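You operate a simulated robot arm through the tools that you are given. There is no shell and no other tool. Be economical: measure what you need, move in short steps, check, and stop when the job is done.

You are at the controls of a simulated two-armed robot. One attempt, no reset.

## Task
Put one of the brushes from the brush mug in the clear glass bowl on the top of the side table. Close the small upper door of the left cabinet. Switch the black rocker switch on. Take the tub marked "buttercream" from the top of the airbrush table and leave it on the head end of the long table. The order is free.

It is judged by the outcome, as a careful person would: the job done as asked, and still so three seconds after it is handed in. It fails if anything else is knocked over, pushed out of place, dropped, spilled or broken.

## Robot
Two 7-joint arms with fingered hands on one trunk, on a base that drives. Base frame: it is fixed to the floor where the robot stands at the start and does not move with it; the origin is under the middle of the robot, x ahead of it, y to its left, z up. Lengths are in cm, angles in degrees, forces in N, time in s.
The left shoulder is at the start at [7, 16.2, 117.1], the right one opposite. With the tool pointing down near the work surface each hand reaches from about 32 to 82 cm from the robot's upright axis, wherever it stands, measured 20 degrees to its own side. Places, roughly: black rocker switch [-190, 270, 80]; brush (4x3x17 cm) [50, 20, 90]; custard tub, tub [-300, 100, 75]; glass bowl (11x12x6 cm) [80, 80, 80]; head end of the long table [-130, 300, 80]; small upper door of the left cabinet [-250, 1160, 140]. Payload 4 kg a hand.
The tool frame of a hand sits at the grasp point between the pads (the TCP): z along the fingers, y along the line on which they close. The tips reach 2.6 cm beyond it. The gripper opens to 13.2 cm. The gripper's body begins 7.3 cm behind the TCP. The gripper is a hand of 4 fingers: y runs from the thumb to the fingers, the wrist lies at [0, 0, -22.4] in the tool frame, and closing takes about 1.5 s.
Orientation is that of the tool frame in the base frame, as a unit quaternion [x, y, z, w]. With the fingers straight down and closing along the base's y, the tool's x points along the base's -x, its y along +y and its z along -z.

## Interface
- The arms move only by the tool send_rows. It takes "left_plan", "right_plan" or both (then of equal length, played together; a hand with none holds still); each is a list of rows, each an object of numbers (a shift or turn left out is 0, a gripper value left out holds the last): "tx", "ty", "tz": the shift along the tool's x, y, z in cm; "wx", "wy", "wz": the turn, a rotation vector about the tool's x, y, z in degrees; "claw": the finger opening in cm, from 0 to 13.2. In form: [{"tx": .., "ty": .., "tz": .., "wx": .., "wy": .., "wz": .., "claw": ..}, ...]. A call has 1 to 10 rows; each row is the pose to reach, as a shift and turn from the pose commanded when the call began, along the tool's axes at that moment. Each row takes 0.2 s and may step no farther than 5 cm and 8.6 degrees from the row before; otherwise, or with a gripper value out of range, the whole call is refused. A pose out of reach is approached as far as the arm can. The call stops where the force on the tool passes 40 N (or 10 N more than at its start, if that is more) or the arm is blocked; 0.2 s more then pass. Each finger travels about 4.5 cm/s and halts on what it meets, pressing with about 31 N; the grip force reading is that of the motor and also rises with nothing between the fingers. The clock runs only during rows and for 0.2 s after the last one: add rows that repeat a pose to give the fingers time. It gives the time, the measured TCP pose, the force on the tool (base axes), the opening and the grip force at its end, in the units of the frame above (readings bear some noise), with the torque about the TCP (base axes, N m) and any sound that the robot's microphone picked up.
- Cameras (640 x 400 px; columns grow to the right, rows downward): "scene" is now at [12.53, 4.03, 139.2]; the picture's right is [0.49, -0.87, 0.00], its down [-0.55, -0.31, -0.78] and it looks along [0.68, 0.38, -0.63] (base axes); focal length 251 px, centre (320, 200). "left" rides on the left gripper at [-7.3, 0.6, -9.4] in its tool frame; the picture's right is [-0.08, -1.00, 0.00], its down [0.78, -0.06, -0.62] and it looks along [0.61, -0.05, 0.79] (tool axes); focal length 230 px, centre (320, 200). "right" rides on the right gripper at [7.3, 0.6, -9.3] in its tool frame; the picture's right is [-0.08, 1.00, 0.00], its down [-0.78, -0.06, -0.62] and it looks along [-0.61, -0.05, 0.79] (tool axes); focal length 230 px, centre (320, 200). There is no depth. A picture from a camera that has moved, and an enlarged one, comes with that camera's place and axes in the base frame and with its lens.
- get_image(camera): a new picture of that camera. No time passes.
- slide_trunk(by): slides the trunk up (or, below 0, down) by that many cm; the arms and the scene camera ride with it, the base frame stays. It gives what a move gives, with no picture.
- base_move(legs): drives the robot by 1 to 6 legs, each [ahead, left, turn to the left] in cm, cm and degrees, along the robot's own axes; the way and the turn of a leg run together, so that a leg with both is an arc; at most 150 cm and 180 degrees a leg. The arms and the cameras ride along, it lands a little off, and it stops where it bumps. It gives what a move gives.
- preshape(shape, hand): the hand has 4 fingers and takes this shape, open, in about a second: jaw (thumb against the fingers, like two jaws); tri (thumb and two fingers); tip (a fingertip pinch); poke (one finger out to press); point (the index stretched); flat (the hand flat); cup (the hand cupped); fist (a fist). The gripper value then closes the fingers along that shape, each until it touches; the sizes above hold for jaw. It gives what a move gives, with no picture.
- turn_head(pan, tilt): turns the head with the scene camera to pan (to the left, within 86 degrees either way) and tilt (down, from -29 to 69), counted from straight ahead of the robot. It gives what a move gives.
- enlarge(camera, box): a new picture of the part [left, top, right, bottom] of that camera's present view, enlarged. No time passes.
- finish_job(): hands the job in; it is judged then, once.

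Go step by step. Nothing tells you exact positions but the pictures and the camera data: compare them with the known pose of the tool, close in by small moves and look again before you grip or let go. The budget is 165 turns and 130 pictures, counting those below and the enlarged ones. Unless the task says otherwise, let go and move clear before handing in, and close with one line.

The tools are called after "Emit:" by a JSON object that holds its "op" and its "data". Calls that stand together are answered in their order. send_rows: Moves the arms, as the interface text tells. Its arguments: {"type":"object","properties":{"left_plan":{"type":"array"},"right_plan":{"type":"array"}},"required":[]} The other tools are called the same way: slide_trunk (by) slides the trunk up or down; preshape (shape, hand) gives the hand a shape; base_move (legs) drives the base; turn_head (pan, tilt) turns the head that bears the scene camera; get_image (camera) takes a picture; enlarge (camera, box) takes an enlarged picture of a part of a camera's view; finish_job () hands the job in.

At the start:

```text
clock: 0.0
left_eef_pos: [35.58, 43.14, 111.82]
left_tcp_rot: [-0.001, 1.0, 0.0, 0.0]
left_force: [-0.5, -0.3, -0.2]
left_wrist_torque: [-0.01, -0.01, -0.01]
left_grip_width: 13.16
left_grasp_force: 0.1
left_shape: jaw
right_eef_pos: [55.81, 7.27, 114.8]
right_tcp_rot: [0.01, 1.0, 0.011, -0.004]
right_force: [0.4, -0.2, 0.1]
right_wrist_torque: [0.01, 0.0, 0.02]
right_grip_width: 13.17
right_grasp_force: 0.1
right_shape: jaw
trunk travel left (down, up): [-65.0, 29.0]
robot x, y, heading: [-0.11, 0.09, -0.2]
head pan, tilt: [29.3, 39.0]
```

scene: 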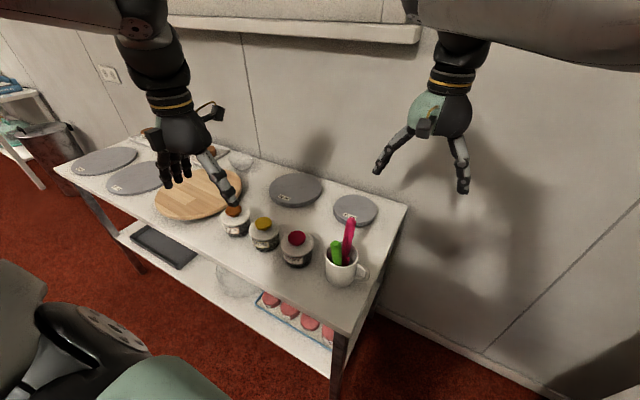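
right: 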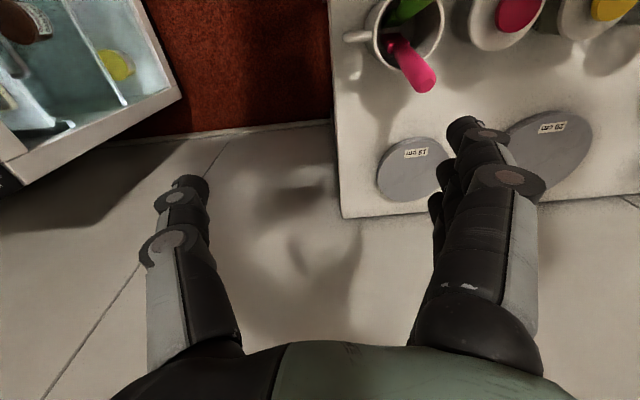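
left: 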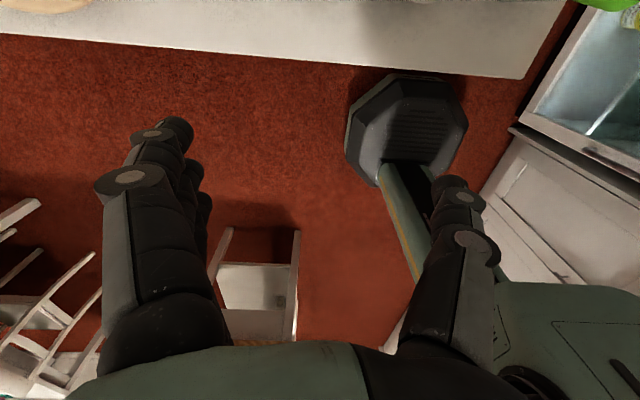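

I see a table with cake boards, jars and the brush mug in front of me. I'll look closer at the mug and the far end where the glass bowl should be.

Emit:
{"op": "enlarge", "data": {"camera": "scene", "box": [200, 180, 400, 305]}}

Emit:
{"op": "turn_head", "data": {"pan": 50, "tilt": 30}}

Emit:
{"op": "get_image", "data": {"camera": "scene"}}

```text
3.20 times, centred on (300, 242) of scene
camera zoom: at [12.53, 4.03, 139.2], right [0.49, -0.87, 0.0], down [-0.55, -0.31, -0.78], along [0.68, 0.38, -0.63], focal length 803 px, centre (384, 64)
```

zoom: 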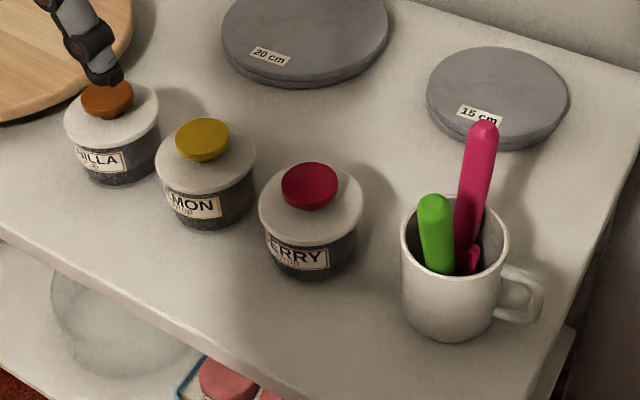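

```text
clock: 0.8
left_eef_pos: [35.66, 43.16, 111.76]
left_tcp_rot: [0.0, 1.0, -0.001, 0.0]
left_force: [-0.5, 1.0, 0.1]
left_wrist_torque: [0.02, -0.04, -0.01]
left_grip_width: 13.19
left_grasp_force: 0.1
left_shape: jaw
right_eef_pos: [56.05, 7.15, 114.86]
right_tcp_rot: [0.012, 1.0, 0.012, -0.005]
right_force: [-0.6, 0.9, -0.3]
right_wrist_torque: [0.04, 0.02, -0.03]
right_grip_width: 13.16
right_grasp_force: 0.1
right_shape: jaw
trunk travel left (down, up): [-65.0, 29.0]
robot x, y, heading: [0.2, 0.13, 0.3]
head pan, tilt: [50.0, 30.0]
```

```text
125 pictures are left
camera scene: at [10.88, 6.74, 140.58], right [0.77, -0.64, 0.0], down [-0.32, -0.38, -0.87], along [0.56, 0.66, -0.5], focal length 251 px, centre (320, 200)
```

scene: 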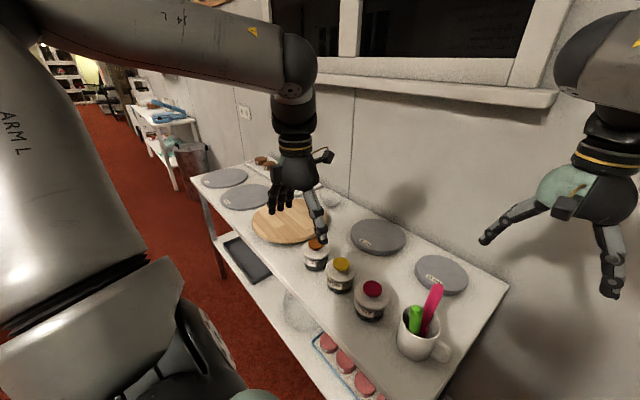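

The left hand hides the bowl; I'll raise it and shift it left, then look again.

Emit:
{"op": "send_rows", "data": {"left_plan": [{"tz": -4, "tx": 2, "ty": 2}, {"tz": -8, "tx": 4, "ty": 4}, {"tz": -12, "tx": 6, "ty": 6}, {"tz": -14, "tx": 8, "ty": 10}, {"tz": -14, "tx": 8, "ty": 14}]}}

Emit:
{"op": "get_image", "data": {"camera": "scene"}}

Emit:
{"op": "get_image", "data": {"camera": "right"}}

```text
clock: 2.0
left_eef_pos: [30.47, 50.12, 119.4]
left_tcp_rot: [-0.001, 1.0, 0.001, 0.001]
left_force: [0.0, -0.4, -0.8]
left_wrist_torque: [0.02, 0.04, 0.03]
left_grip_width: 13.2
left_grasp_force: 0.1
left_shape: jaw
left hand out of reach, approached as far as the arm can: row 3, 4, 5
right_eef_pos: [56.1, 6.98, 114.95]
right_tcp_rot: [0.012, 1.0, 0.012, -0.003]
right_force: [-0.2, -0.3, 0.1]
right_wrist_torque: [-0.02, -0.05, 0.01]
right_grip_width: 13.16
right_grasp_force: 0.1
right_shape: jaw
trunk travel left (down, up): [-65.0, 29.0]
robot x, y, heading: [-0.09, 0.09, 0.0]
head pan, tilt: [50.0, 30.0]
```

```text
124 pictures are left
camera scene: at [10.88, 6.7, 140.59], right [0.77, -0.64, 0.0], down [-0.32, -0.38, -0.87], along [0.56, 0.66, -0.5], focal length 251 px, centre (320, 200)
```

scene: 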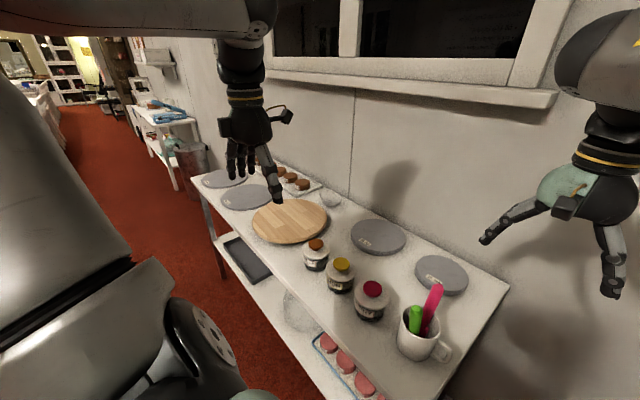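

```text
123 pictures are left
camera right: at [48.79, 7.49, 124.41], right [0.1, 0.99, 0.02], down [0.79, -0.1, 0.61], along [0.61, -0.04, -0.79], focal length 230 px, centre (320, 200)
```

right: 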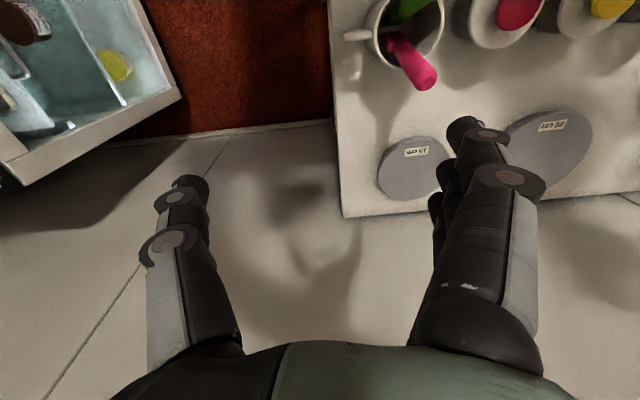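

The bowl is at about (83, 83) and the pink brush's tip triangulates to about (55, 19, 97), leaning +x. I'll inspect fine detail from the right hand camera.

Emit:
{"op": "enlarge", "data": {"camera": "right", "box": [320, 0, 560, 150]}}

Emit:
{"op": "enlarge", "data": {"camera": "scene", "box": [190, 140, 430, 290]}}

```text
2.67 times, centred on (440, 75) of right
camera zoom: at [48.79, 7.49, 124.41], right [0.1, 0.99, 0.02], down [0.79, -0.1, 0.61], along [0.61, -0.04, -0.79], focal length 614 px, centre (0, 533)
```

zoom: 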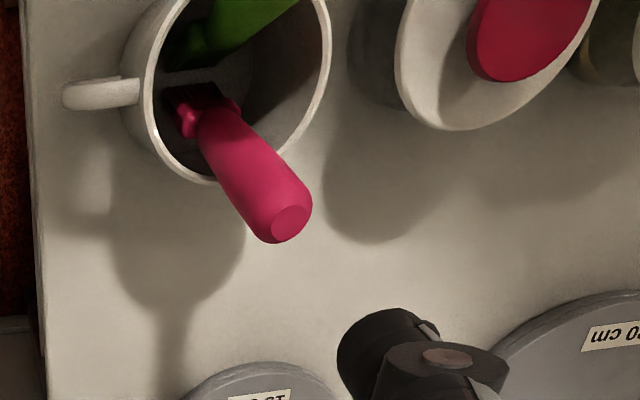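

```text
2.67 times, centred on (310, 215) of scene
camera zoom: at [10.88, 6.7, 140.59], right [0.77, -0.64, 0.0], down [-0.32, -0.38, -0.87], along [0.56, 0.66, -0.5], focal length 670 px, centre (347, 160)
```

zoom: 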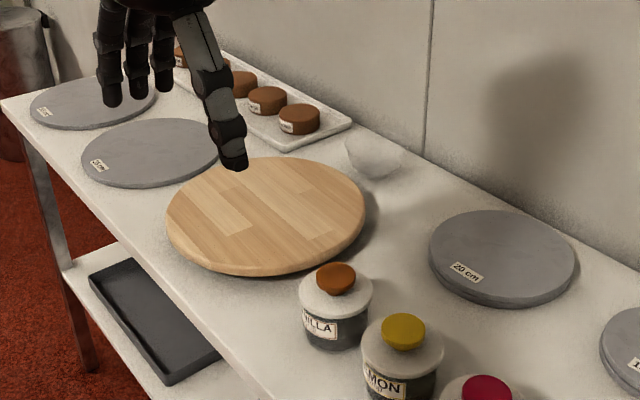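

I'll bring the right hand above the pink brush with a narrower opening and check.

Emit:
{"op": "send_rows", "data": {"right_plan": [{"ty": 4, "tz": 0, "claw": 7}, {"ty": 8, "tz": 2}, {"ty": 12, "tx": 1.5, "tz": 5}, {"ty": 12.2, "tx": 1.5, "tz": 9}, {"ty": 12.2, "tx": 1.5, "tz": 12}, {"ty": 12.2, "tx": 1.5, "tz": 12}, {"ty": 12.2, "tx": 1.5, "tz": 12}]}}

Emit:
{"op": "get_image", "data": {"camera": "right"}}

Emit:
{"op": "get_image", "data": {"camera": "scene"}}

```text
refused: row 3 steps farther than a row can; nothing moved
```

```text
120 pictures are left
camera right: at [48.79, 7.49, 124.41], right [0.1, 0.99, 0.02], down [0.79, -0.1, 0.61], along [0.61, -0.04, -0.79], focal length 230 px, centre (320, 200)
```

right: 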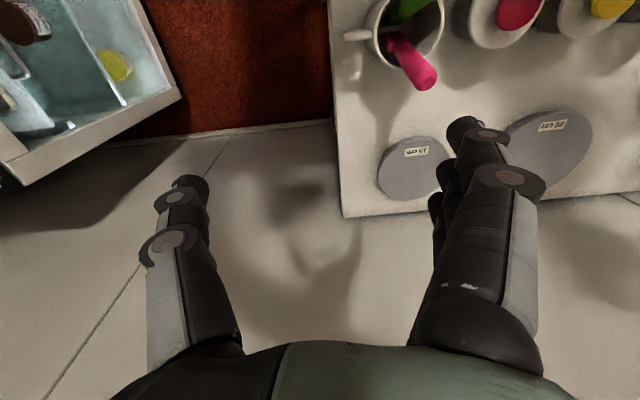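

```text
119 pictures are left
camera scene: at [10.88, 6.7, 140.59], right [0.77, -0.64, 0.0], down [-0.32, -0.38, -0.87], along [0.56, 0.66, -0.5], focal length 251 px, centre (320, 200)
```

scene: 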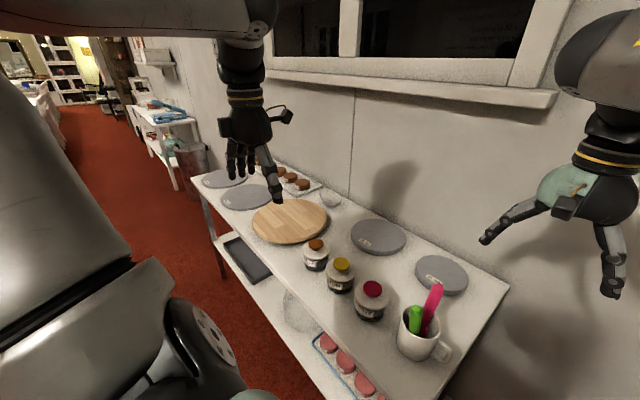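

The row step was slightly too long; I'll resend with smaller steps.

Emit:
{"op": "send_rows", "data": {"right_plan": [{"ty": 4, "tz": 0, "claw": 7}, {"ty": 8, "tz": 2}, {"ty": 11, "tx": 1, "tz": 5}, {"ty": 12.2, "tx": 1.5, "tz": 9}, {"ty": 12.2, "tx": 1.5, "tz": 12}, {"ty": 12.2, "tx": 1.5, "tz": 12}, {"ty": 12.2, "tx": 1.5, "tz": 12}]}}

Emit:
{"op": "get_image", "data": {"camera": "right"}}

Emit:
{"op": "get_image", "data": {"camera": "scene"}}

```text
clock: 3.6
left_eef_pos: [30.56, 50.15, 119.55]
left_tcp_rot: [0.0, 1.0, 0.001, 0.002]
left_force: [-0.1, 0.4, 0.8]
left_wrist_torque: [0.05, -0.02, 0.0]
left_grip_width: 13.17
left_grasp_force: 0.0
left_shape: jaw
right_eef_pos: [53.99, 15.81, 103.99]
right_tcp_rot: [0.027, 0.999, 0.03, -0.003]
right_force: [0.1, 0.4, -1.1]
right_wrist_torque: [0.02, 0.0, -0.02]
right_grip_width: 7.03
right_grasp_force: 0.1
right_shape: jaw
right hand out of reach, approached as far as the arm can: row 2, 3, 4, 5, 6, 7
trunk travel left (down, up): [-65.0, 29.0]
robot x, y, heading: [0.21, 0.19, -0.2]
head pan, tilt: [50.0, 30.0]
```

```text
118 pictures are left
camera right: at [46.71, 16.19, 113.44], right [0.13, 0.99, 0.06], down [0.78, -0.14, 0.61], along [0.61, -0.04, -0.79], focal length 230 px, centre (320, 200)
```

right: 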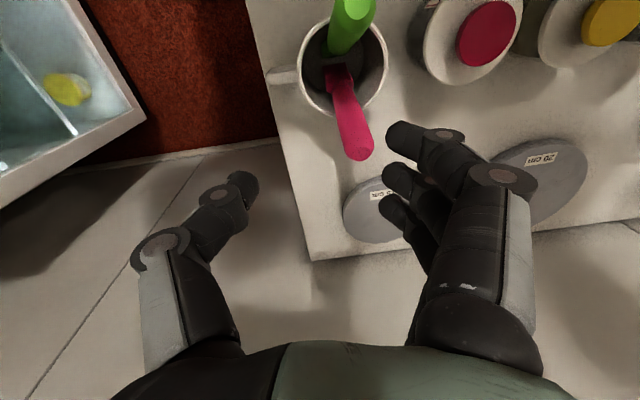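

```text
117 pictures are left
camera scene: at [10.81, 6.63, 140.6], right [0.77, -0.64, 0.0], down [-0.32, -0.38, -0.87], along [0.56, 0.66, -0.5], focal length 251 px, centre (320, 200)
```

scene: 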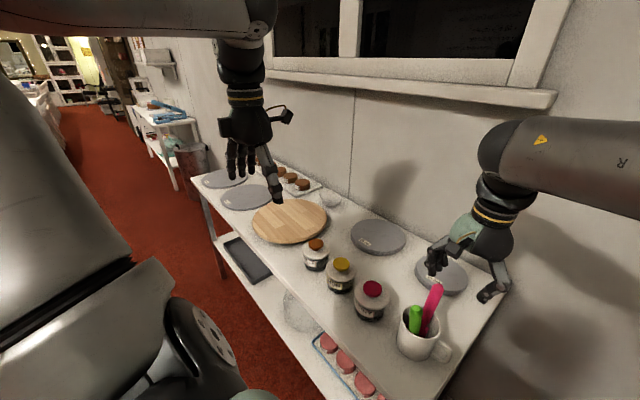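

The right arm's reach to its left is limited, so I'll drive the base 18 cm left and bring the hand back.

Emit:
{"op": "send_rows", "data": {"right_plan": [{"tz": -4, "ty": -4}, {"tz": -6, "ty": -7}]}}

Emit:
{"op": "base_move", "data": {"legs": [[0, 18, 0]]}}

```text
refused: row 1 steps farther than a row can; nothing moved
```

```text
clock: 5.1
left_eef_pos: [30.6, 67.91, 119.52]
left_tcp_rot: [-0.001, 1.0, 0.0, 0.0]
left_force: [-0.1, -0.6, -0.5]
left_wrist_torque: [0.02, -0.01, 0.01]
left_grip_width: 13.17
left_grasp_force: 0.1
left_shape: jaw
right_eef_pos: [53.97, 33.48, 103.61]
right_tcp_rot: [0.029, 0.999, 0.027, -0.005]
right_force: [0.0, -0.2, -0.8]
right_wrist_torque: [-0.03, 0.02, -0.01]
right_grip_width: 7.06
right_grasp_force: 0.0
right_shape: jaw
trunk travel left (down, up): [-65.0, 29.0]
robot x, y, heading: [-0.09, 17.92, 0.3]
head pan, tilt: [50.0, 30.0]
```

Now I'll move the right hand back over the brush.

Emit:
{"op": "send_rows", "data": {"right_plan": [{"ty": -4.8}, {"ty": -9.5, "tx": -0.7}, {"ty": -14.2, "tx": -1.4, "wz": -3}, {"ty": -14.2, "tx": -1.4, "wz": -3}, {"ty": -14.2, "tx": -1.4, "wz": -3}]}}

Emit:
{"op": "get_image", "data": {"camera": "right"}}

Emit:
{"op": "turn_head", "data": {"pan": 10, "tilt": 40}}

Emit:
{"op": "get_image", "data": {"camera": "scene"}}

```text
clock: 6.3
left_eef_pos: [30.68, 68.02, 119.42]
left_tcp_rot: [0.0, 1.0, 0.0, 0.001]
left_force: [0.9, 0.7, -0.4]
left_wrist_torque: [0.0, -0.02, 0.01]
left_grip_width: 13.17
left_grasp_force: 0.0
left_shape: jaw
right_eef_pos: [54.58, 19.47, 102.84]
right_tcp_rot: [0.003, 1.0, 0.026, -0.005]
right_force: [-0.5, 0.0, 0.1]
right_wrist_torque: [-0.01, -0.03, 0.01]
right_grip_width: 7.08
right_grasp_force: 0.0
right_shape: jaw
trunk travel left (down, up): [-65.0, 29.0]
robot x, y, heading: [0.22, 18.15, 0.1]
head pan, tilt: [50.0, 30.0]
```

```text
116 pictures are left
camera right: at [47.39, 19.44, 112.26], right [0.08, 1.0, 0.05], down [0.79, -0.1, 0.61], along [0.61, -0.01, -0.79], focal length 230 px, centre (320, 200)
```

right: 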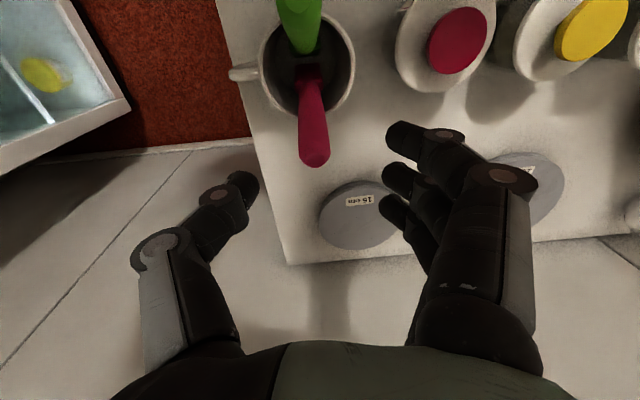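

```text
clock: 7.4
left_eef_pos: [30.72, 68.09, 119.4]
left_tcp_rot: [0.0, 1.0, 0.0, 0.001]
left_force: [-1.5, 0.4, -0.8]
left_wrist_torque: [0.0, -0.03, -0.01]
left_grip_width: 13.2
left_grasp_force: 0.0
left_shape: jaw
right_eef_pos: [54.66, 19.4, 102.65]
right_tcp_rot: [0.003, 1.0, 0.026, -0.004]
right_force: [0.6, 0.4, 0.7]
right_wrist_torque: [0.01, 0.0, -0.02]
right_grip_width: 7.06
right_grasp_force: 0.1
right_shape: jaw
trunk travel left (down, up): [-65.0, 29.0]
robot x, y, heading: [0.2, 17.72, -0.0]
head pan, tilt: [10.0, 40.0]
```

```text
115 pictures are left
camera scene: at [13.44, 19.19, 139.05], right [0.17, -0.98, 0.0], down [-0.63, -0.11, -0.77], along [0.75, 0.13, -0.64], focal length 251 px, centre (320, 200)
```

scene: 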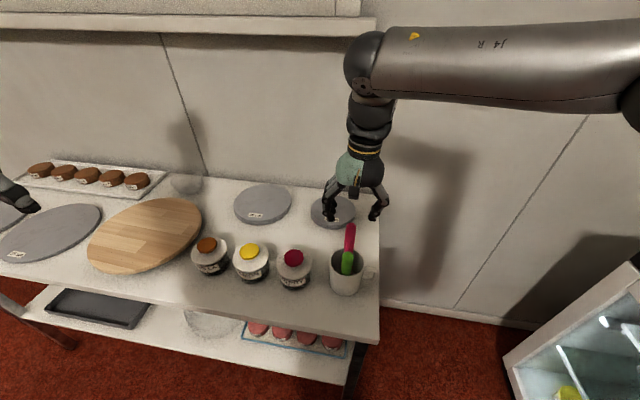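

Aligned with the brush; I'll descend to TCP z ≈ 94.5 and close.

Emit:
{"op": "send_rows", "data": {"right_plan": [{"tz": 4, "tx": -0.3, "ty": -0.3}, {"tz": 8, "tx": -0.3, "ty": -0.6}, {"tz": 8.2, "tx": -0.3, "ty": -0.6}]}}

Emit:
{"op": "get_image", "data": {"camera": "right"}}

Emit:
{"op": "enlarge", "data": {"camera": "scene", "box": [270, 160, 430, 300]}}

```text
clock: 8.2
left_eef_pos: [30.5, 68.11, 119.46]
left_tcp_rot: [-0.001, 1.0, 0.0, 0.001]
left_force: [-1.0, 0.0, 0.6]
left_wrist_torque: [0.01, -0.03, 0.01]
left_grip_width: 13.19
left_grasp_force: 0.0
left_shape: jaw
right_eef_pos: [54.74, 19.27, 94.47]
right_tcp_rot: [0.002, 1.0, 0.026, -0.004]
right_force: [-0.3, -1.0, -0.3]
right_wrist_torque: [0.0, -0.02, -0.01]
right_grip_width: 7.07
right_grasp_force: 0.1
right_shape: jaw
trunk travel left (down, up): [-65.0, 29.0]
robot x, y, heading: [-0.1, 18.15, -0.2]
head pan, tilt: [10.0, 40.0]
```

```text
114 pictures are left
camera right: at [47.51, 19.33, 104.04], right [0.08, 1.0, 0.05], down [0.79, -0.1, 0.61], along [0.61, -0.01, -0.79], focal length 230 px, centre (320, 200)
```

right: 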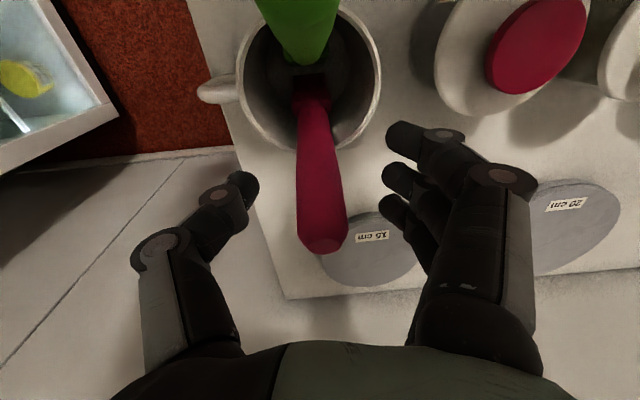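

```text
2.86 times, centred on (350, 230) of scene
camera zoom: at [13.33, 19.21, 139.06], right [0.17, -0.98, 0.0], down [-0.63, -0.11, -0.77], along [0.75, 0.13, -0.64], focal length 717 px, centre (234, 114)
```

zoom: 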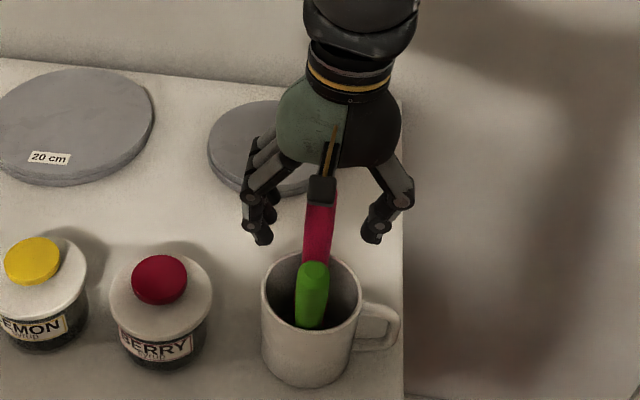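

The brush is between the digits; closing.

Emit:
{"op": "send_rows", "data": {"right_plan": [{"claw": 4}, {"claw": 2}, {"claw": 0}, {"claw": 0}, {"claw": 0}, {"claw": 0}, {"claw": 0}]}}

Emit:
{"op": "get_image", "data": {"camera": "right"}}

```text
clock: 9.8
left_eef_pos: [30.56, 68.01, 119.39]
left_tcp_rot: [0.001, 1.0, -0.001, 0.001]
left_force: [0.4, -0.1, -0.4]
left_wrist_torque: [-0.01, -0.02, 0.01]
left_grip_width: 13.19
left_grasp_force: 0.0
left_shape: jaw
right_eef_pos: [54.75, 19.28, 94.6]
right_tcp_rot: [0.003, 1.0, 0.027, -0.004]
right_force: [-1.3, 0.6, 2.5]
right_wrist_torque: [0.12, 0.2, 0.0]
right_grip_width: 0.75
right_grasp_force: 30.9
right_shape: jaw
trunk travel left (down, up): [-65.0, 29.0]
robot x, y, heading: [0.06, 18.1, -0.1]
head pan, tilt: [10.0, 40.0]
```

```text
112 pictures are left
camera right: at [47.55, 19.35, 104.04], right [0.08, 1.0, 0.05], down [0.79, -0.1, 0.61], along [0.61, -0.01, -0.79], focal length 230 px, centre (320, 200)
```

right: 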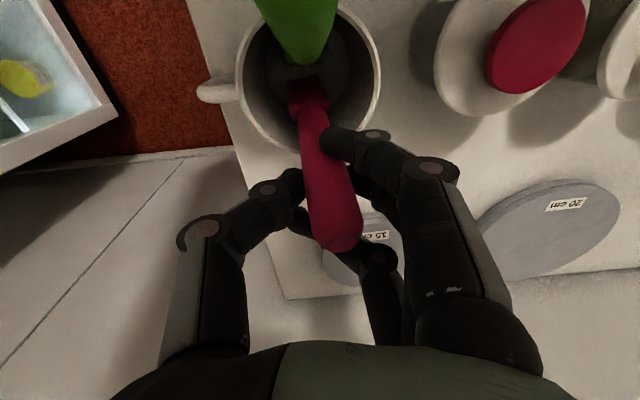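

Gripped. Lifting along the brush's own axis.

Emit:
{"op": "send_rows", "data": {"right_plan": [{"tz": -1.5, "tx": -0.4, "claw": 0}, {"tz": -4, "tx": -1.1, "ty": 0.3}, {"tz": -7, "tx": -1.9, "ty": 0.5}, {"tz": -10, "tx": -2.6, "ty": 0.7}, {"tz": -13, "tx": -3, "ty": 0.9}, {"tz": -17, "tx": -3, "ty": 0.9}, {"tz": -20, "tx": -3, "ty": 1}, {"tz": -20, "tx": -3, "ty": 1}]}}

Emit:
{"op": "get_image", "data": {"camera": "right"}}

Emit:
{"op": "get_image", "data": {"camera": "scene"}}

```text
clock: 11.6
left_eef_pos: [30.77, 67.9, 119.43]
left_tcp_rot: [0.0, 1.0, 0.001, 0.001]
left_force: [0.4, 0.0, -0.7]
left_wrist_torque: [-0.03, 0.02, 0.02]
left_grip_width: 13.18
left_grasp_force: 0.1
left_shape: jaw
right_eef_pos: [57.95, 19.15, 114.5]
right_tcp_rot: [0.003, 1.0, 0.028, -0.004]
right_force: [-0.1, -0.4, -0.6]
right_wrist_torque: [0.06, 0.0, 0.02]
right_grip_width: 0.73
right_grasp_force: 31.0
right_shape: jaw
trunk travel left (down, up): [-65.0, 29.0]
robot x, y, heading: [0.58, 17.88, 0.0]
head pan, tilt: [10.0, 40.0]
```

```text
111 pictures are left
camera right: at [50.72, 19.13, 124.06], right [0.08, 1.0, 0.05], down [0.79, -0.1, 0.61], along [0.61, -0.01, -0.79], focal length 230 px, centre (320, 200)
```

right: 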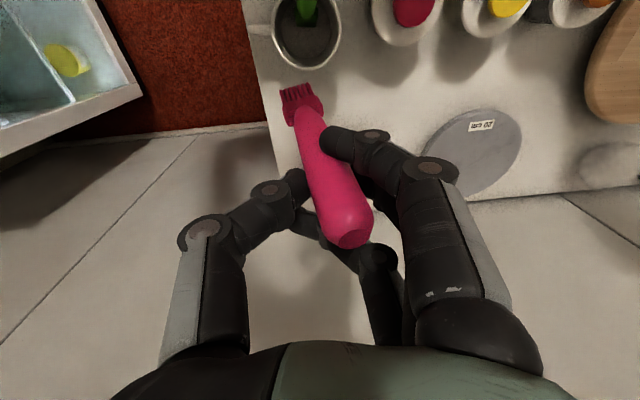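

```text
110 pictures are left
camera scene: at [13.51, 19.14, 139.04], right [0.17, -0.98, 0.0], down [-0.63, -0.11, -0.77], along [0.75, 0.13, -0.64], focal length 251 px, centre (320, 200)
```

scene: 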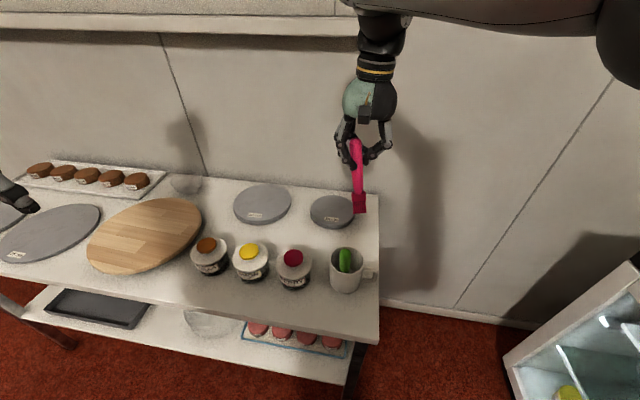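

Brush is out cleanly. Before driving left I'll check the floor there.

Emit:
{"op": "turn_head", "data": {"pan": 80, "tilt": 45}}

Emit:
{"op": "get_image", "data": {"camera": "scene"}}

Emit:
{"op": "get_image", "data": {"camera": "left"}}

```text
clock: 13.0
left_eef_pos: [30.71, 67.97, 119.54]
left_tcp_rot: [0.0, 1.0, 0.0, 0.002]
left_force: [0.3, -0.4, -0.7]
left_wrist_torque: [0.0, 0.01, -0.05]
left_grip_width: 13.21
left_grasp_force: 0.0
left_shape: jaw
right_eef_pos: [57.78, 18.99, 114.57]
right_tcp_rot: [0.003, 1.0, 0.026, -0.005]
right_force: [-0.2, -0.1, -1.2]
right_wrist_torque: [0.0, -0.03, 0.01]
right_grip_width: 0.74
right_grasp_force: 31.2
right_shape: jaw
trunk travel left (down, up): [-65.0, 29.0]
robot x, y, heading: [-0.14, 18.35, 0.1]
head pan, tilt: [80.0, 45.0]
```

```text
109 pictures are left
camera scene: at [6.49, 25.73, 138.32], right [0.98, -0.18, 0.0], down [-0.12, -0.7, -0.71], along [0.12, 0.7, -0.71], focal length 251 px, centre (320, 200)
```

scene: 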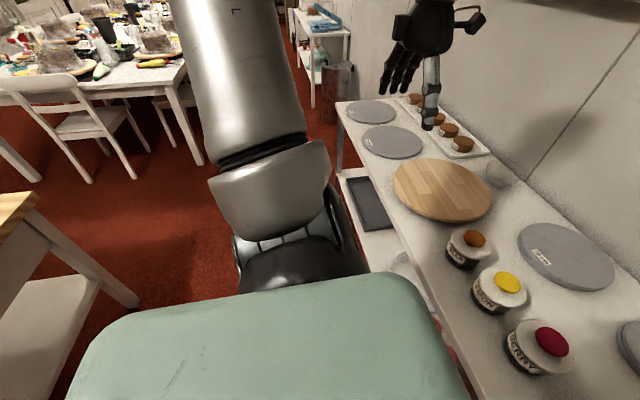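

```text
108 pictures are left
camera left: at [37.96, 68.54, 128.77], right [0.08, -1.0, 0.0], down [-0.79, -0.06, 0.62], along [-0.61, -0.05, -0.79], focal length 230 px, centre (320, 200)
```

left: 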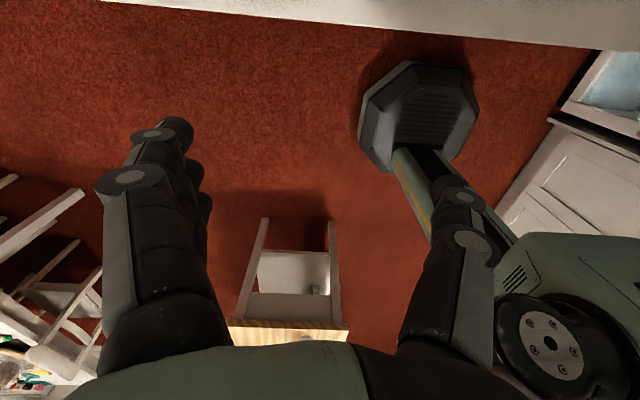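

The path is clear; driving left 72 cm.

Emit:
{"op": "base_move", "data": {"legs": [[0, 72, 0]]}}

Emit:
{"op": "turn_head", "data": {"pan": 0, "tilt": 40}}

Emit:
{"op": "get_image", "data": {"camera": "scene"}}

Emit:
{"op": "get_image", "data": {"camera": "right"}}

```text
clock: 16.9
left_eef_pos: [31.07, 139.67, 119.54]
left_tcp_rot: [0.001, 1.0, 0.001, 0.001]
left_force: [-0.7, 0.6, 0.0]
left_wrist_torque: [-0.04, 0.02, -0.03]
left_grip_width: 13.22
left_grasp_force: 0.1
left_shape: jaw
right_eef_pos: [58.04, 90.62, 114.54]
right_tcp_rot: [0.004, 1.0, 0.028, -0.005]
right_force: [0.9, -0.4, -0.6]
right_wrist_torque: [-0.03, -0.02, 0.02]
right_grip_width: 0.71
right_grasp_force: 30.5
right_shape: jaw
trunk travel left (down, up): [-65.0, 29.0]
robot x, y, heading: [-0.14, 89.29, -0.2]
head pan, tilt: [80.0, 45.0]
```

```text
clock: 18.5
left_eef_pos: [30.97, 139.66, 119.52]
left_tcp_rot: [0.001, 1.0, 0.002, 0.001]
left_force: [-0.3, 0.5, 0.8]
left_wrist_torque: [0.01, 0.02, -0.01]
left_grip_width: 13.17
left_grasp_force: 0.0
left_shape: jaw
right_eef_pos: [58.01, 90.68, 114.49]
right_tcp_rot: [0.003, 1.0, 0.027, -0.003]
right_force: [-1.1, 0.6, -0.3]
right_wrist_torque: [-0.02, 0.0, -0.01]
right_grip_width: 0.7
right_grasp_force: 31.0
right_shape: jaw
trunk travel left (down, up): [-65.0, 29.0]
robot x, y, heading: [0.79, 89.65, -0.3]
head pan, tilt: [0.0, 40.0]
```

```text
107 pictures are left
camera scene: at [13.73, 89.34, 139.05], right [0.0, -1.0, 0.0], down [-0.64, 0.0, -0.77], along [0.77, 0.0, -0.64], focal length 251 px, centre (320, 200)
```

scene: 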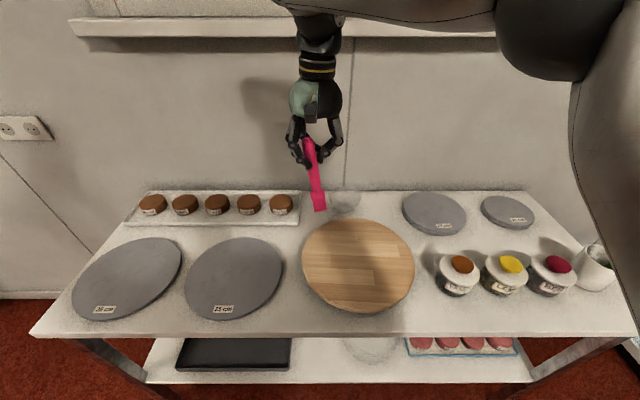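

```text
106 pictures are left
camera right: at [50.83, 90.71, 124.05], right [0.09, 0.99, 0.05], down [0.79, -0.1, 0.61], along [0.61, -0.01, -0.79], focal length 230 px, centre (320, 200)
```

right: 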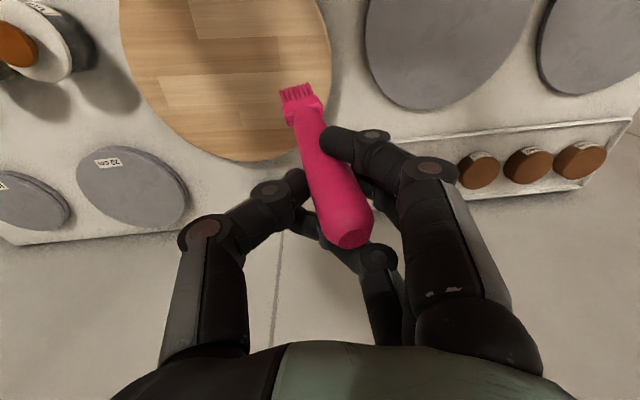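

Emit:
{"op": "enlarge", "data": {"camera": "scene", "box": [270, 130, 430, 230]}}

```text
4.00 times, centred on (350, 180) of scene
camera zoom: at [13.73, 89.34, 139.05], right [0.0, -1.0, 0.0], down [-0.64, 0.0, -0.77], along [0.77, 0.0, -0.64], focal length 1004 px, centre (200, 280)
```

zoom: 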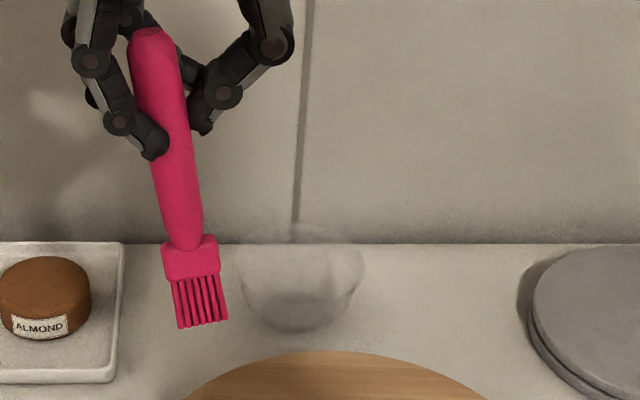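

Bowl centre is about (80.5, 80.8), rim z≈86. I'll pitch the hand forward 55° so the brush head points forward-down, and shift right to the bowl's y.

Emit:
{"op": "send_rows", "data": {"right_plan": [{"wy": -8, "ty": -1}, {"wy": -16, "ty": -2}, {"wy": -24, "ty": -3}, {"wy": -32, "ty": -4.5}, {"wy": -40, "ty": -6}, {"wy": -48, "ty": -7.5}, {"wy": -55, "ty": -8.4}, {"wy": -55, "ty": -8.4}, {"wy": -55, "ty": -8.4}]}}

Emit:
{"op": "get_image", "data": {"camera": "scene"}}

Emit:
{"op": "get_image", "data": {"camera": "right"}}

```text
clock: 20.5
left_eef_pos: [30.94, 139.49, 119.44]
left_tcp_rot: [0.001, 1.0, 0.002, 0.001]
left_force: [0.6, 0.3, -0.8]
left_wrist_torque: [0.02, 0.0, -0.02]
left_grip_width: 13.2
left_grasp_force: 0.0
left_shape: jaw
right_eef_pos: [57.99, 82.27, 114.18]
right_tcp_rot: [0.016, 0.888, 0.022, 0.459]
right_force: [0.9, -0.5, -0.9]
right_wrist_torque: [-0.03, 0.04, -0.01]
right_grip_width: 0.7
right_grasp_force: 30.5
right_shape: jaw
trunk travel left (down, up): [-65.0, 29.0]
robot x, y, heading: [0.04, 89.38, -0.1]
head pan, tilt: [0.0, 40.0]
```

```text
104 pictures are left
camera scene: at [13.72, 89.32, 139.05], right [0.0, -1.0, 0.0], down [-0.64, 0.0, -0.77], along [0.77, 0.0, -0.64], focal length 251 px, centre (320, 200)
```

scene: 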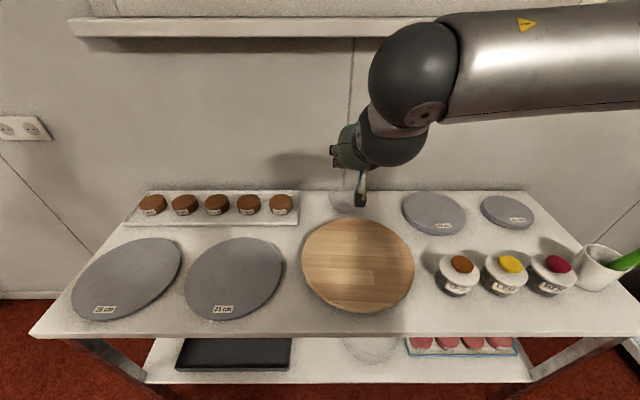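

```text
103 pictures are left
camera right: at [46.14, 82.83, 113.72], right [0.05, 0.99, 0.12], down [-0.05, -0.11, 0.99], along [1.0, -0.06, 0.04], focal length 230 px, centre (320, 200)
```

right: 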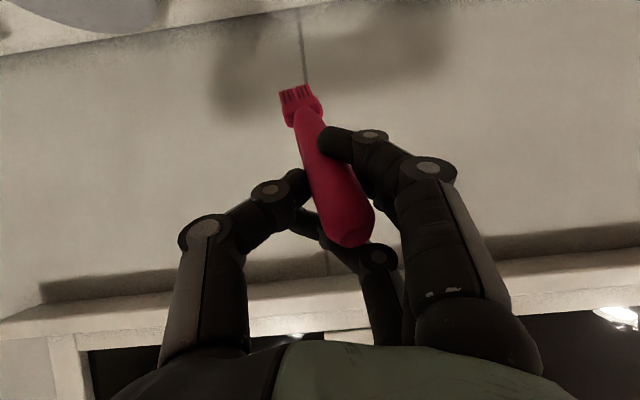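

Translating toward the bowl at safe height, then checking the head's position.

Emit:
{"op": "send_rows", "data": {"right_plan": [{"tz": 4.5, "tx": -0.1, "ty": -0.1}, {"tz": 9, "tx": -0.2, "ty": -0.2}, {"tz": 13.5, "tx": -0.4, "ty": -0.4}, {"tz": 18, "tx": -0.5, "ty": -0.5}, {"tz": 18, "tx": -0.5, "ty": -0.5}, {"tz": 18, "tx": -0.5, "ty": -0.5}]}}

Emit:
{"op": "enlarge", "data": {"camera": "scene", "box": [270, 110, 430, 230]}}

Emit:
{"op": "get_image", "data": {"camera": "right"}}

```text
clock: 21.9
left_eef_pos: [31.06, 139.69, 119.5]
left_tcp_rot: [0.001, 1.0, 0.001, 0.001]
left_force: [-0.3, -0.1, 0.0]
left_wrist_torque: [0.01, 0.02, -0.02]
left_grip_width: 13.17
left_grasp_force: 0.0
left_shape: jaw
right_eef_pos: [73.04, 82.17, 104.08]
right_tcp_rot: [0.016, 0.888, 0.021, 0.458]
right_force: [0.0, -0.2, -1.3]
right_wrist_torque: [-0.03, 0.02, 0.0]
right_grip_width: 0.68
right_grasp_force: 31.1
right_shape: jaw
trunk travel left (down, up): [-65.0, 29.0]
robot x, y, heading: [0.54, 89.45, 0.1]
head pan, tilt: [0.0, 40.0]
```

```text
3.33 times, centred on (350, 170) of scene
camera zoom: at [13.75, 89.34, 139.04], right [0.0, -1.0, 0.0], down [-0.64, 0.0, -0.77], along [0.77, 0.0, -0.64], focal length 837 px, centre (220, 300)
```

zoom: 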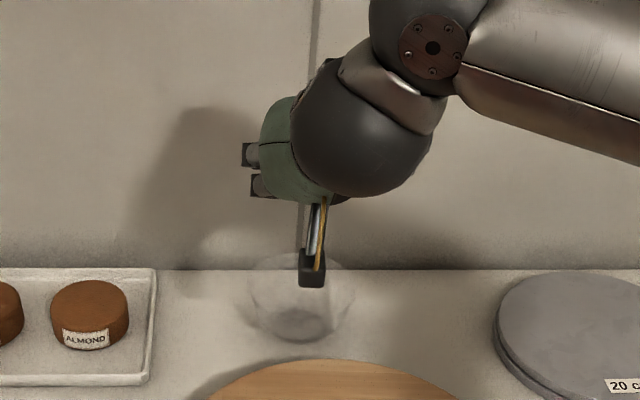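

```text
101 pictures are left
camera right: at [61.17, 82.86, 103.67], right [0.05, 0.99, 0.12], down [-0.05, -0.11, 0.99], along [1.0, -0.06, 0.04], focal length 230 px, centre (320, 200)
```

right: 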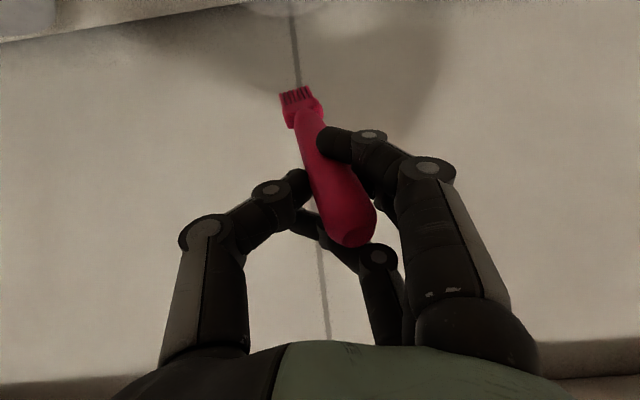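

Head is over the bowl centre. Lowering vertically, first 8 cm.

Emit:
{"op": "send_rows", "data": {"right_plan": [{"tx": 3.3, "tz": 2.3}, {"tx": 5, "tz": 3.5}, {"tx": 6.5, "tz": 4.6, "ty": -0.1}, {"tx": 6.5, "tz": 4.6, "ty": -0.1}, {"tx": 6.5, "tz": 4.6, "ty": -0.1}]}}

Emit:
{"op": "get_image", "data": {"camera": "right"}}

Emit:
{"op": "enlarge", "data": {"camera": "scene", "box": [270, 110, 430, 230]}}

```text
clock: 23.1
left_eef_pos: [31.02, 139.63, 119.46]
left_tcp_rot: [0.001, 1.0, 0.001, 0.001]
left_force: [0.0, 0.7, 0.2]
left_wrist_torque: [-0.01, 0.04, 0.01]
left_grip_width: 13.18
left_grasp_force: 0.1
left_shape: jaw
right_eef_pos: [72.85, 82.53, 96.19]
right_tcp_rot: [0.016, 0.888, 0.021, 0.459]
right_force: [-0.6, 0.3, -0.6]
right_wrist_torque: [0.0, 0.02, -0.01]
right_grip_width: 0.66
right_grasp_force: 31.3
right_shape: jaw
trunk travel left (down, up): [-65.0, 29.0]
robot x, y, heading: [0.28, 89.78, -0.1]
head pan, tilt: [0.0, 40.0]
```

```text
100 pictures are left
camera right: at [61.1, 83.13, 95.74], right [0.05, 0.99, 0.12], down [-0.05, -0.11, 0.99], along [1.0, -0.06, 0.04], focal length 230 px, centre (320, 200)
```

right: 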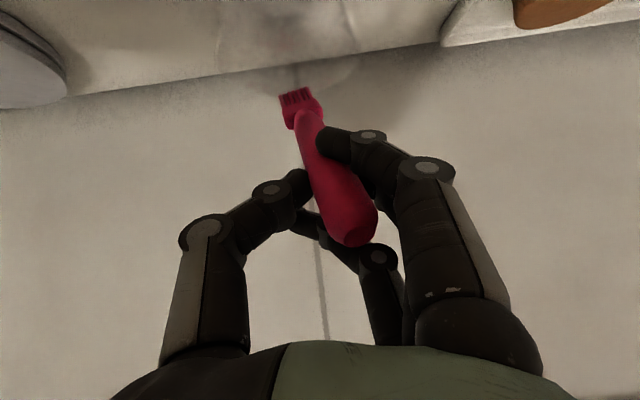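

```text
3.33 times, centred on (350, 170) of scene
camera zoom: at [13.73, 89.34, 139.05], right [0.0, -1.0, 0.0], down [-0.64, 0.0, -0.77], along [0.77, 0.0, -0.64], focal length 837 px, centre (220, 300)
```

zoom: 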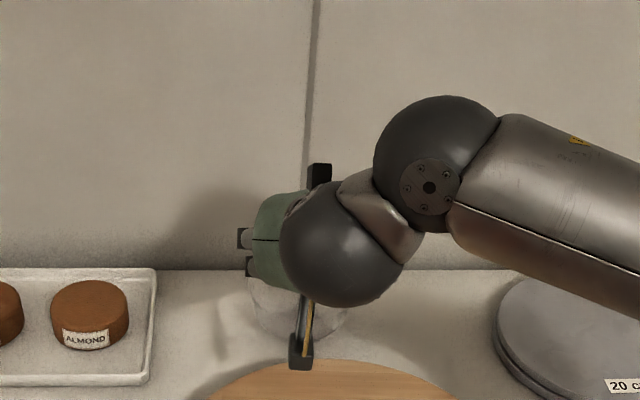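

Emit:
{"op": "enlarge", "data": {"camera": "right", "box": [190, 0, 430, 150]}}

```text
2.67 times, centred on (310, 75) of right
camera zoom: at [61.1, 83.13, 95.74], right [0.05, 0.99, 0.12], down [-0.05, -0.11, 0.99], along [1.0, -0.06, 0.04], focal length 614 px, centre (347, 533)
```

zoom: 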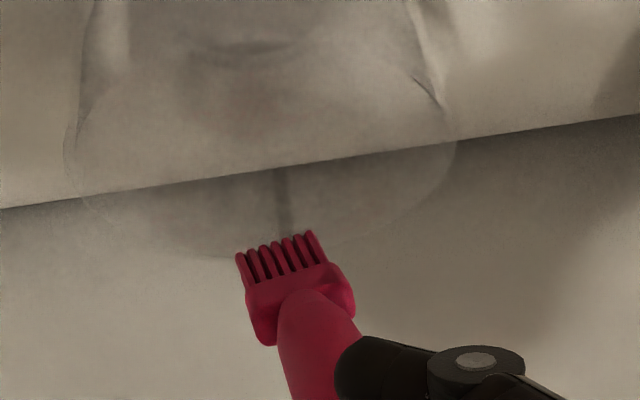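

The bowl centre is nearer x≈79.3, so I'll back up 1.5 cm while lowering the last 3.6 cm.

Emit:
{"op": "send_rows", "data": {"right_plan": [{"tx": 0.87, "tz": -1.2}, {"tx": 2, "tz": -0.4}, {"tx": 3, "tz": 0.3}, {"tx": 3.8, "tz": 0.86}, {"tx": 3.8, "tz": 0.86}]}}

Emit:
{"op": "enlarge", "data": {"camera": "right", "box": [190, 0, 430, 150]}}

```text
clock: 24.3
left_eef_pos: [31.1, 139.71, 119.56]
left_tcp_rot: [0.001, 1.0, 0.002, 0.001]
left_force: [0.3, 0.3, 0.8]
left_wrist_torque: [-0.01, -0.03, 0.02]
left_grip_width: 13.22
left_grasp_force: 0.1
left_shape: jaw
right_eef_pos: [71.34, 82.67, 92.58]
right_tcp_rot: [0.017, 0.889, 0.021, 0.458]
right_force: [-0.7, -0.7, -1.2]
right_wrist_torque: [0.01, 0.03, -0.02]
right_grip_width: 0.64
right_grasp_force: 31.1
right_shape: jaw
trunk travel left (down, up): [-65.0, 29.0]
robot x, y, heading: [0.28, 89.55, -0.3]
head pan, tilt: [0.0, 40.0]
```

```text
2.67 times, centred on (310, 75) of right
camera zoom: at [59.59, 83.31, 92.09], right [0.05, 0.99, 0.12], down [-0.05, -0.11, 0.99], along [1.0, -0.06, 0.04], focal length 614 px, centre (347, 533)
```

zoom: 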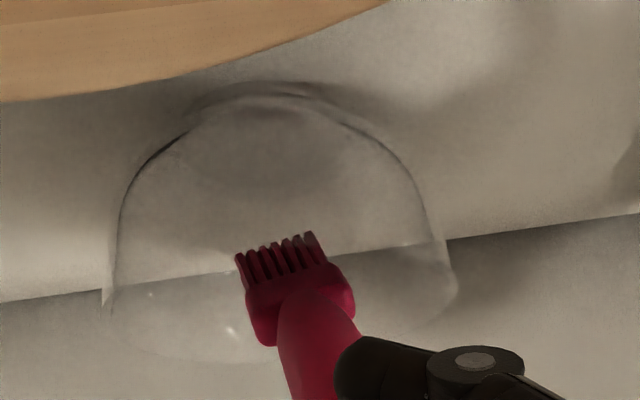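

The head sits inside the bowl just above its bottom. Lower 0.6 cm more and open gently.

Emit:
{"op": "send_rows", "data": {"right_plan": [{"tx": 0.5, "tz": 0.35}, {"tx": 0.5, "tz": 0.35, "claw": 1.5}, {"tx": 0.5, "tz": 0.35, "claw": 3}, {"tx": 0.5, "tz": 0.35, "claw": 5}, {"tx": 0.5, "tz": 0.35, "claw": 6}, {"tx": 0.5, "tz": 0.35, "claw": 6}, {"tx": 0.5, "tz": 0.35, "claw": 6}]}}

Emit:
{"op": "get_image", "data": {"camera": "right"}}

```text
clock: 25.9
left_eef_pos: [31.0, 139.7, 119.35]
left_tcp_rot: [0.001, 1.0, 0.001, 0.001]
left_force: [0.7, -0.7, -1.1]
left_wrist_torque: [0.01, -0.01, -0.07]
left_grip_width: 13.21
left_grasp_force: 0.0
left_shape: jaw
right_eef_pos: [71.41, 82.76, 91.83]
right_tcp_rot: [0.016, 0.889, 0.021, 0.458]
right_force: [0.7, -0.4, -0.1]
right_wrist_torque: [-0.01, -0.02, -0.02]
right_grip_width: 5.93
right_grasp_force: 0.0
right_shape: jaw
trunk travel left (down, up): [-65.0, 29.0]
robot x, y, heading: [0.12, 89.22, -0.3]
head pan, tilt: [0.0, 40.0]
```

```text
96 pictures are left
camera right: at [59.56, 83.36, 91.47], right [0.05, 0.99, 0.12], down [-0.05, -0.11, 0.99], along [1.0, -0.06, 0.04], focal length 230 px, centre (320, 200)
```

right: 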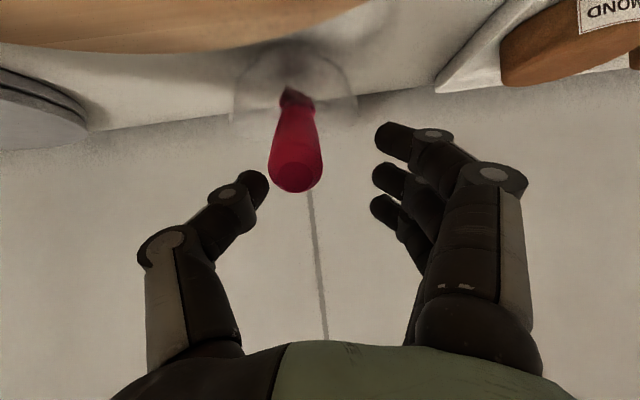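

The brush rests in the bowl. Backing the hand straight out.

Emit:
{"op": "send_rows", "data": {"right_plan": [{"tz": -3}, {"tz": -7}, {"tz": -11}, {"tz": -15}, {"tz": -20}, {"tz": -24}, {"tz": -24}]}}

Emit:
{"op": "enlarge", "data": {"camera": "scene", "box": [240, 100, 440, 250]}}

Emit:
{"op": "get_image", "data": {"camera": "right"}}

```text
clock: 27.5
left_eef_pos: [31.09, 139.49, 119.45]
left_tcp_rot: [0.003, 1.0, 0.001, 0.001]
left_force: [0.8, 0.3, -0.6]
left_wrist_torque: [0.04, 0.01, 0.01]
left_grip_width: 13.21
left_grasp_force: 0.0
left_shape: jaw
right_eef_pos: [51.86, 82.15, 105.7]
right_tcp_rot: [0.017, 0.888, 0.021, 0.458]
right_force: [0.3, -0.4, 0.4]
right_wrist_torque: [0.0, 0.0, 0.0]
right_grip_width: 5.93
right_grasp_force: 0.1
right_shape: jaw
trunk travel left (down, up): [-65.0, 29.0]
robot x, y, heading: [-0.01, 89.69, -0.2]
head pan, tilt: [0.0, 40.0]
```

```text
2.67 times, centred on (340, 175) of scene
camera zoom: at [13.82, 89.3, 139.04], right [0.0, -1.0, 0.0], down [-0.64, 0.0, -0.77], along [0.77, 0.0, -0.64], focal length 670 px, centre (267, 267)
```

zoom: 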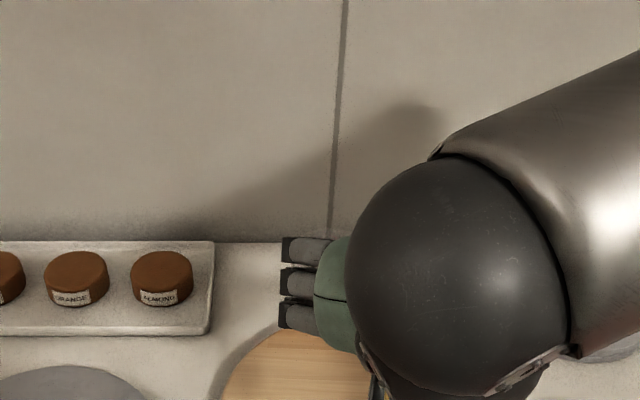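

```text
94 pictures are left
camera right: at [40.04, 82.73, 105.29], right [0.05, 0.99, 0.12], down [-0.05, -0.11, 0.99], along [1.0, -0.06, 0.04], focal length 230 px, centre (320, 200)
```

right: 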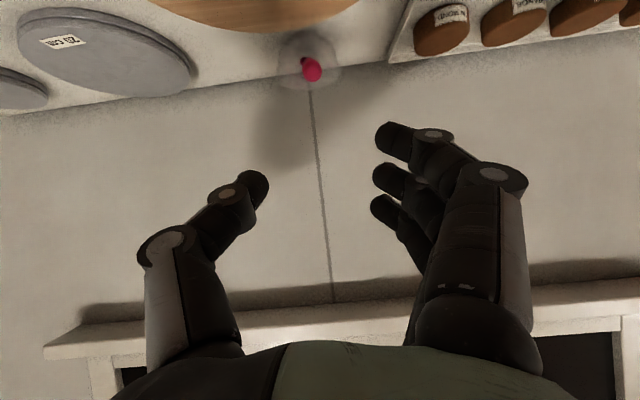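

Brush done. Now I'll tuck the right hand, and survey the room toward the airbrush table.

Emit:
{"op": "send_rows", "data": {"right_plan": [{"wy": 8, "tz": -4}, {"wy": 16, "tz": -8}, {"wy": 24, "tz": -12}, {"wy": 32, "tz": -15}, {"wy": 40, "tz": -16}, {"wy": 48, "tz": -16}, {"wy": 55, "tz": -16, "claw": 13}, {"wy": 55, "tz": -16}]}}

Emit:
{"op": "turn_head", "data": {"pan": 86, "tilt": 15}}

Emit:
{"op": "get_image", "data": {"camera": "scene"}}

```text
clock: 29.3
left_eef_pos: [30.99, 139.58, 119.45]
left_tcp_rot: [0.001, 1.0, 0.001, 0.001]
left_force: [-0.5, -0.8, 0.4]
left_wrist_torque: [0.01, 0.0, 0.03]
left_grip_width: 13.18
left_grasp_force: 0.1
left_shape: jaw
right_eef_pos: [38.8, 81.84, 115.05]
right_tcp_rot: [0.003, 1.0, 0.026, -0.005]
right_force: [0.3, 0.2, 0.0]
right_wrist_torque: [-0.01, 0.0, -0.03]
right_grip_width: 11.2
right_grasp_force: 0.0
right_shape: jaw
trunk travel left (down, up): [-65.0, 29.0]
robot x, y, heading: [0.26, 89.57, -0.4]
head pan, tilt: [0.0, 40.0]
```

```text
clock: 30.9
left_eef_pos: [31.04, 139.68, 119.46]
left_tcp_rot: [0.001, 1.0, 0.001, 0.001]
left_force: [0.4, -0.3, -0.5]
left_wrist_torque: [-0.02, -0.03, -0.03]
left_grip_width: 13.2
left_grasp_force: 0.1
left_shape: jaw
right_eef_pos: [38.78, 81.81, 115.0]
right_tcp_rot: [0.004, 1.0, 0.027, -0.004]
right_force: [0.3, -0.4, 0.9]
right_wrist_torque: [-0.02, -0.02, -0.03]
right_grip_width: 12.98
right_grasp_force: 0.1
right_shape: jaw
trunk travel left (down, up): [-65.0, 29.0]
robot x, y, heading: [0.24, 89.55, -0.3]
head pan, tilt: [85.9, 15.0]
```

```text
93 pictures are left
camera scene: at [5.92, 98.68, 143.0], right [1.0, -0.07, 0.0], down [-0.02, -0.26, -0.97], along [0.07, 0.96, -0.26], focal length 251 px, centre (320, 200)
```

scene: 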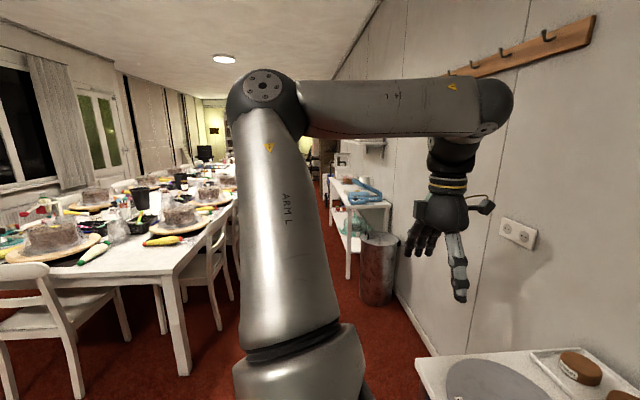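

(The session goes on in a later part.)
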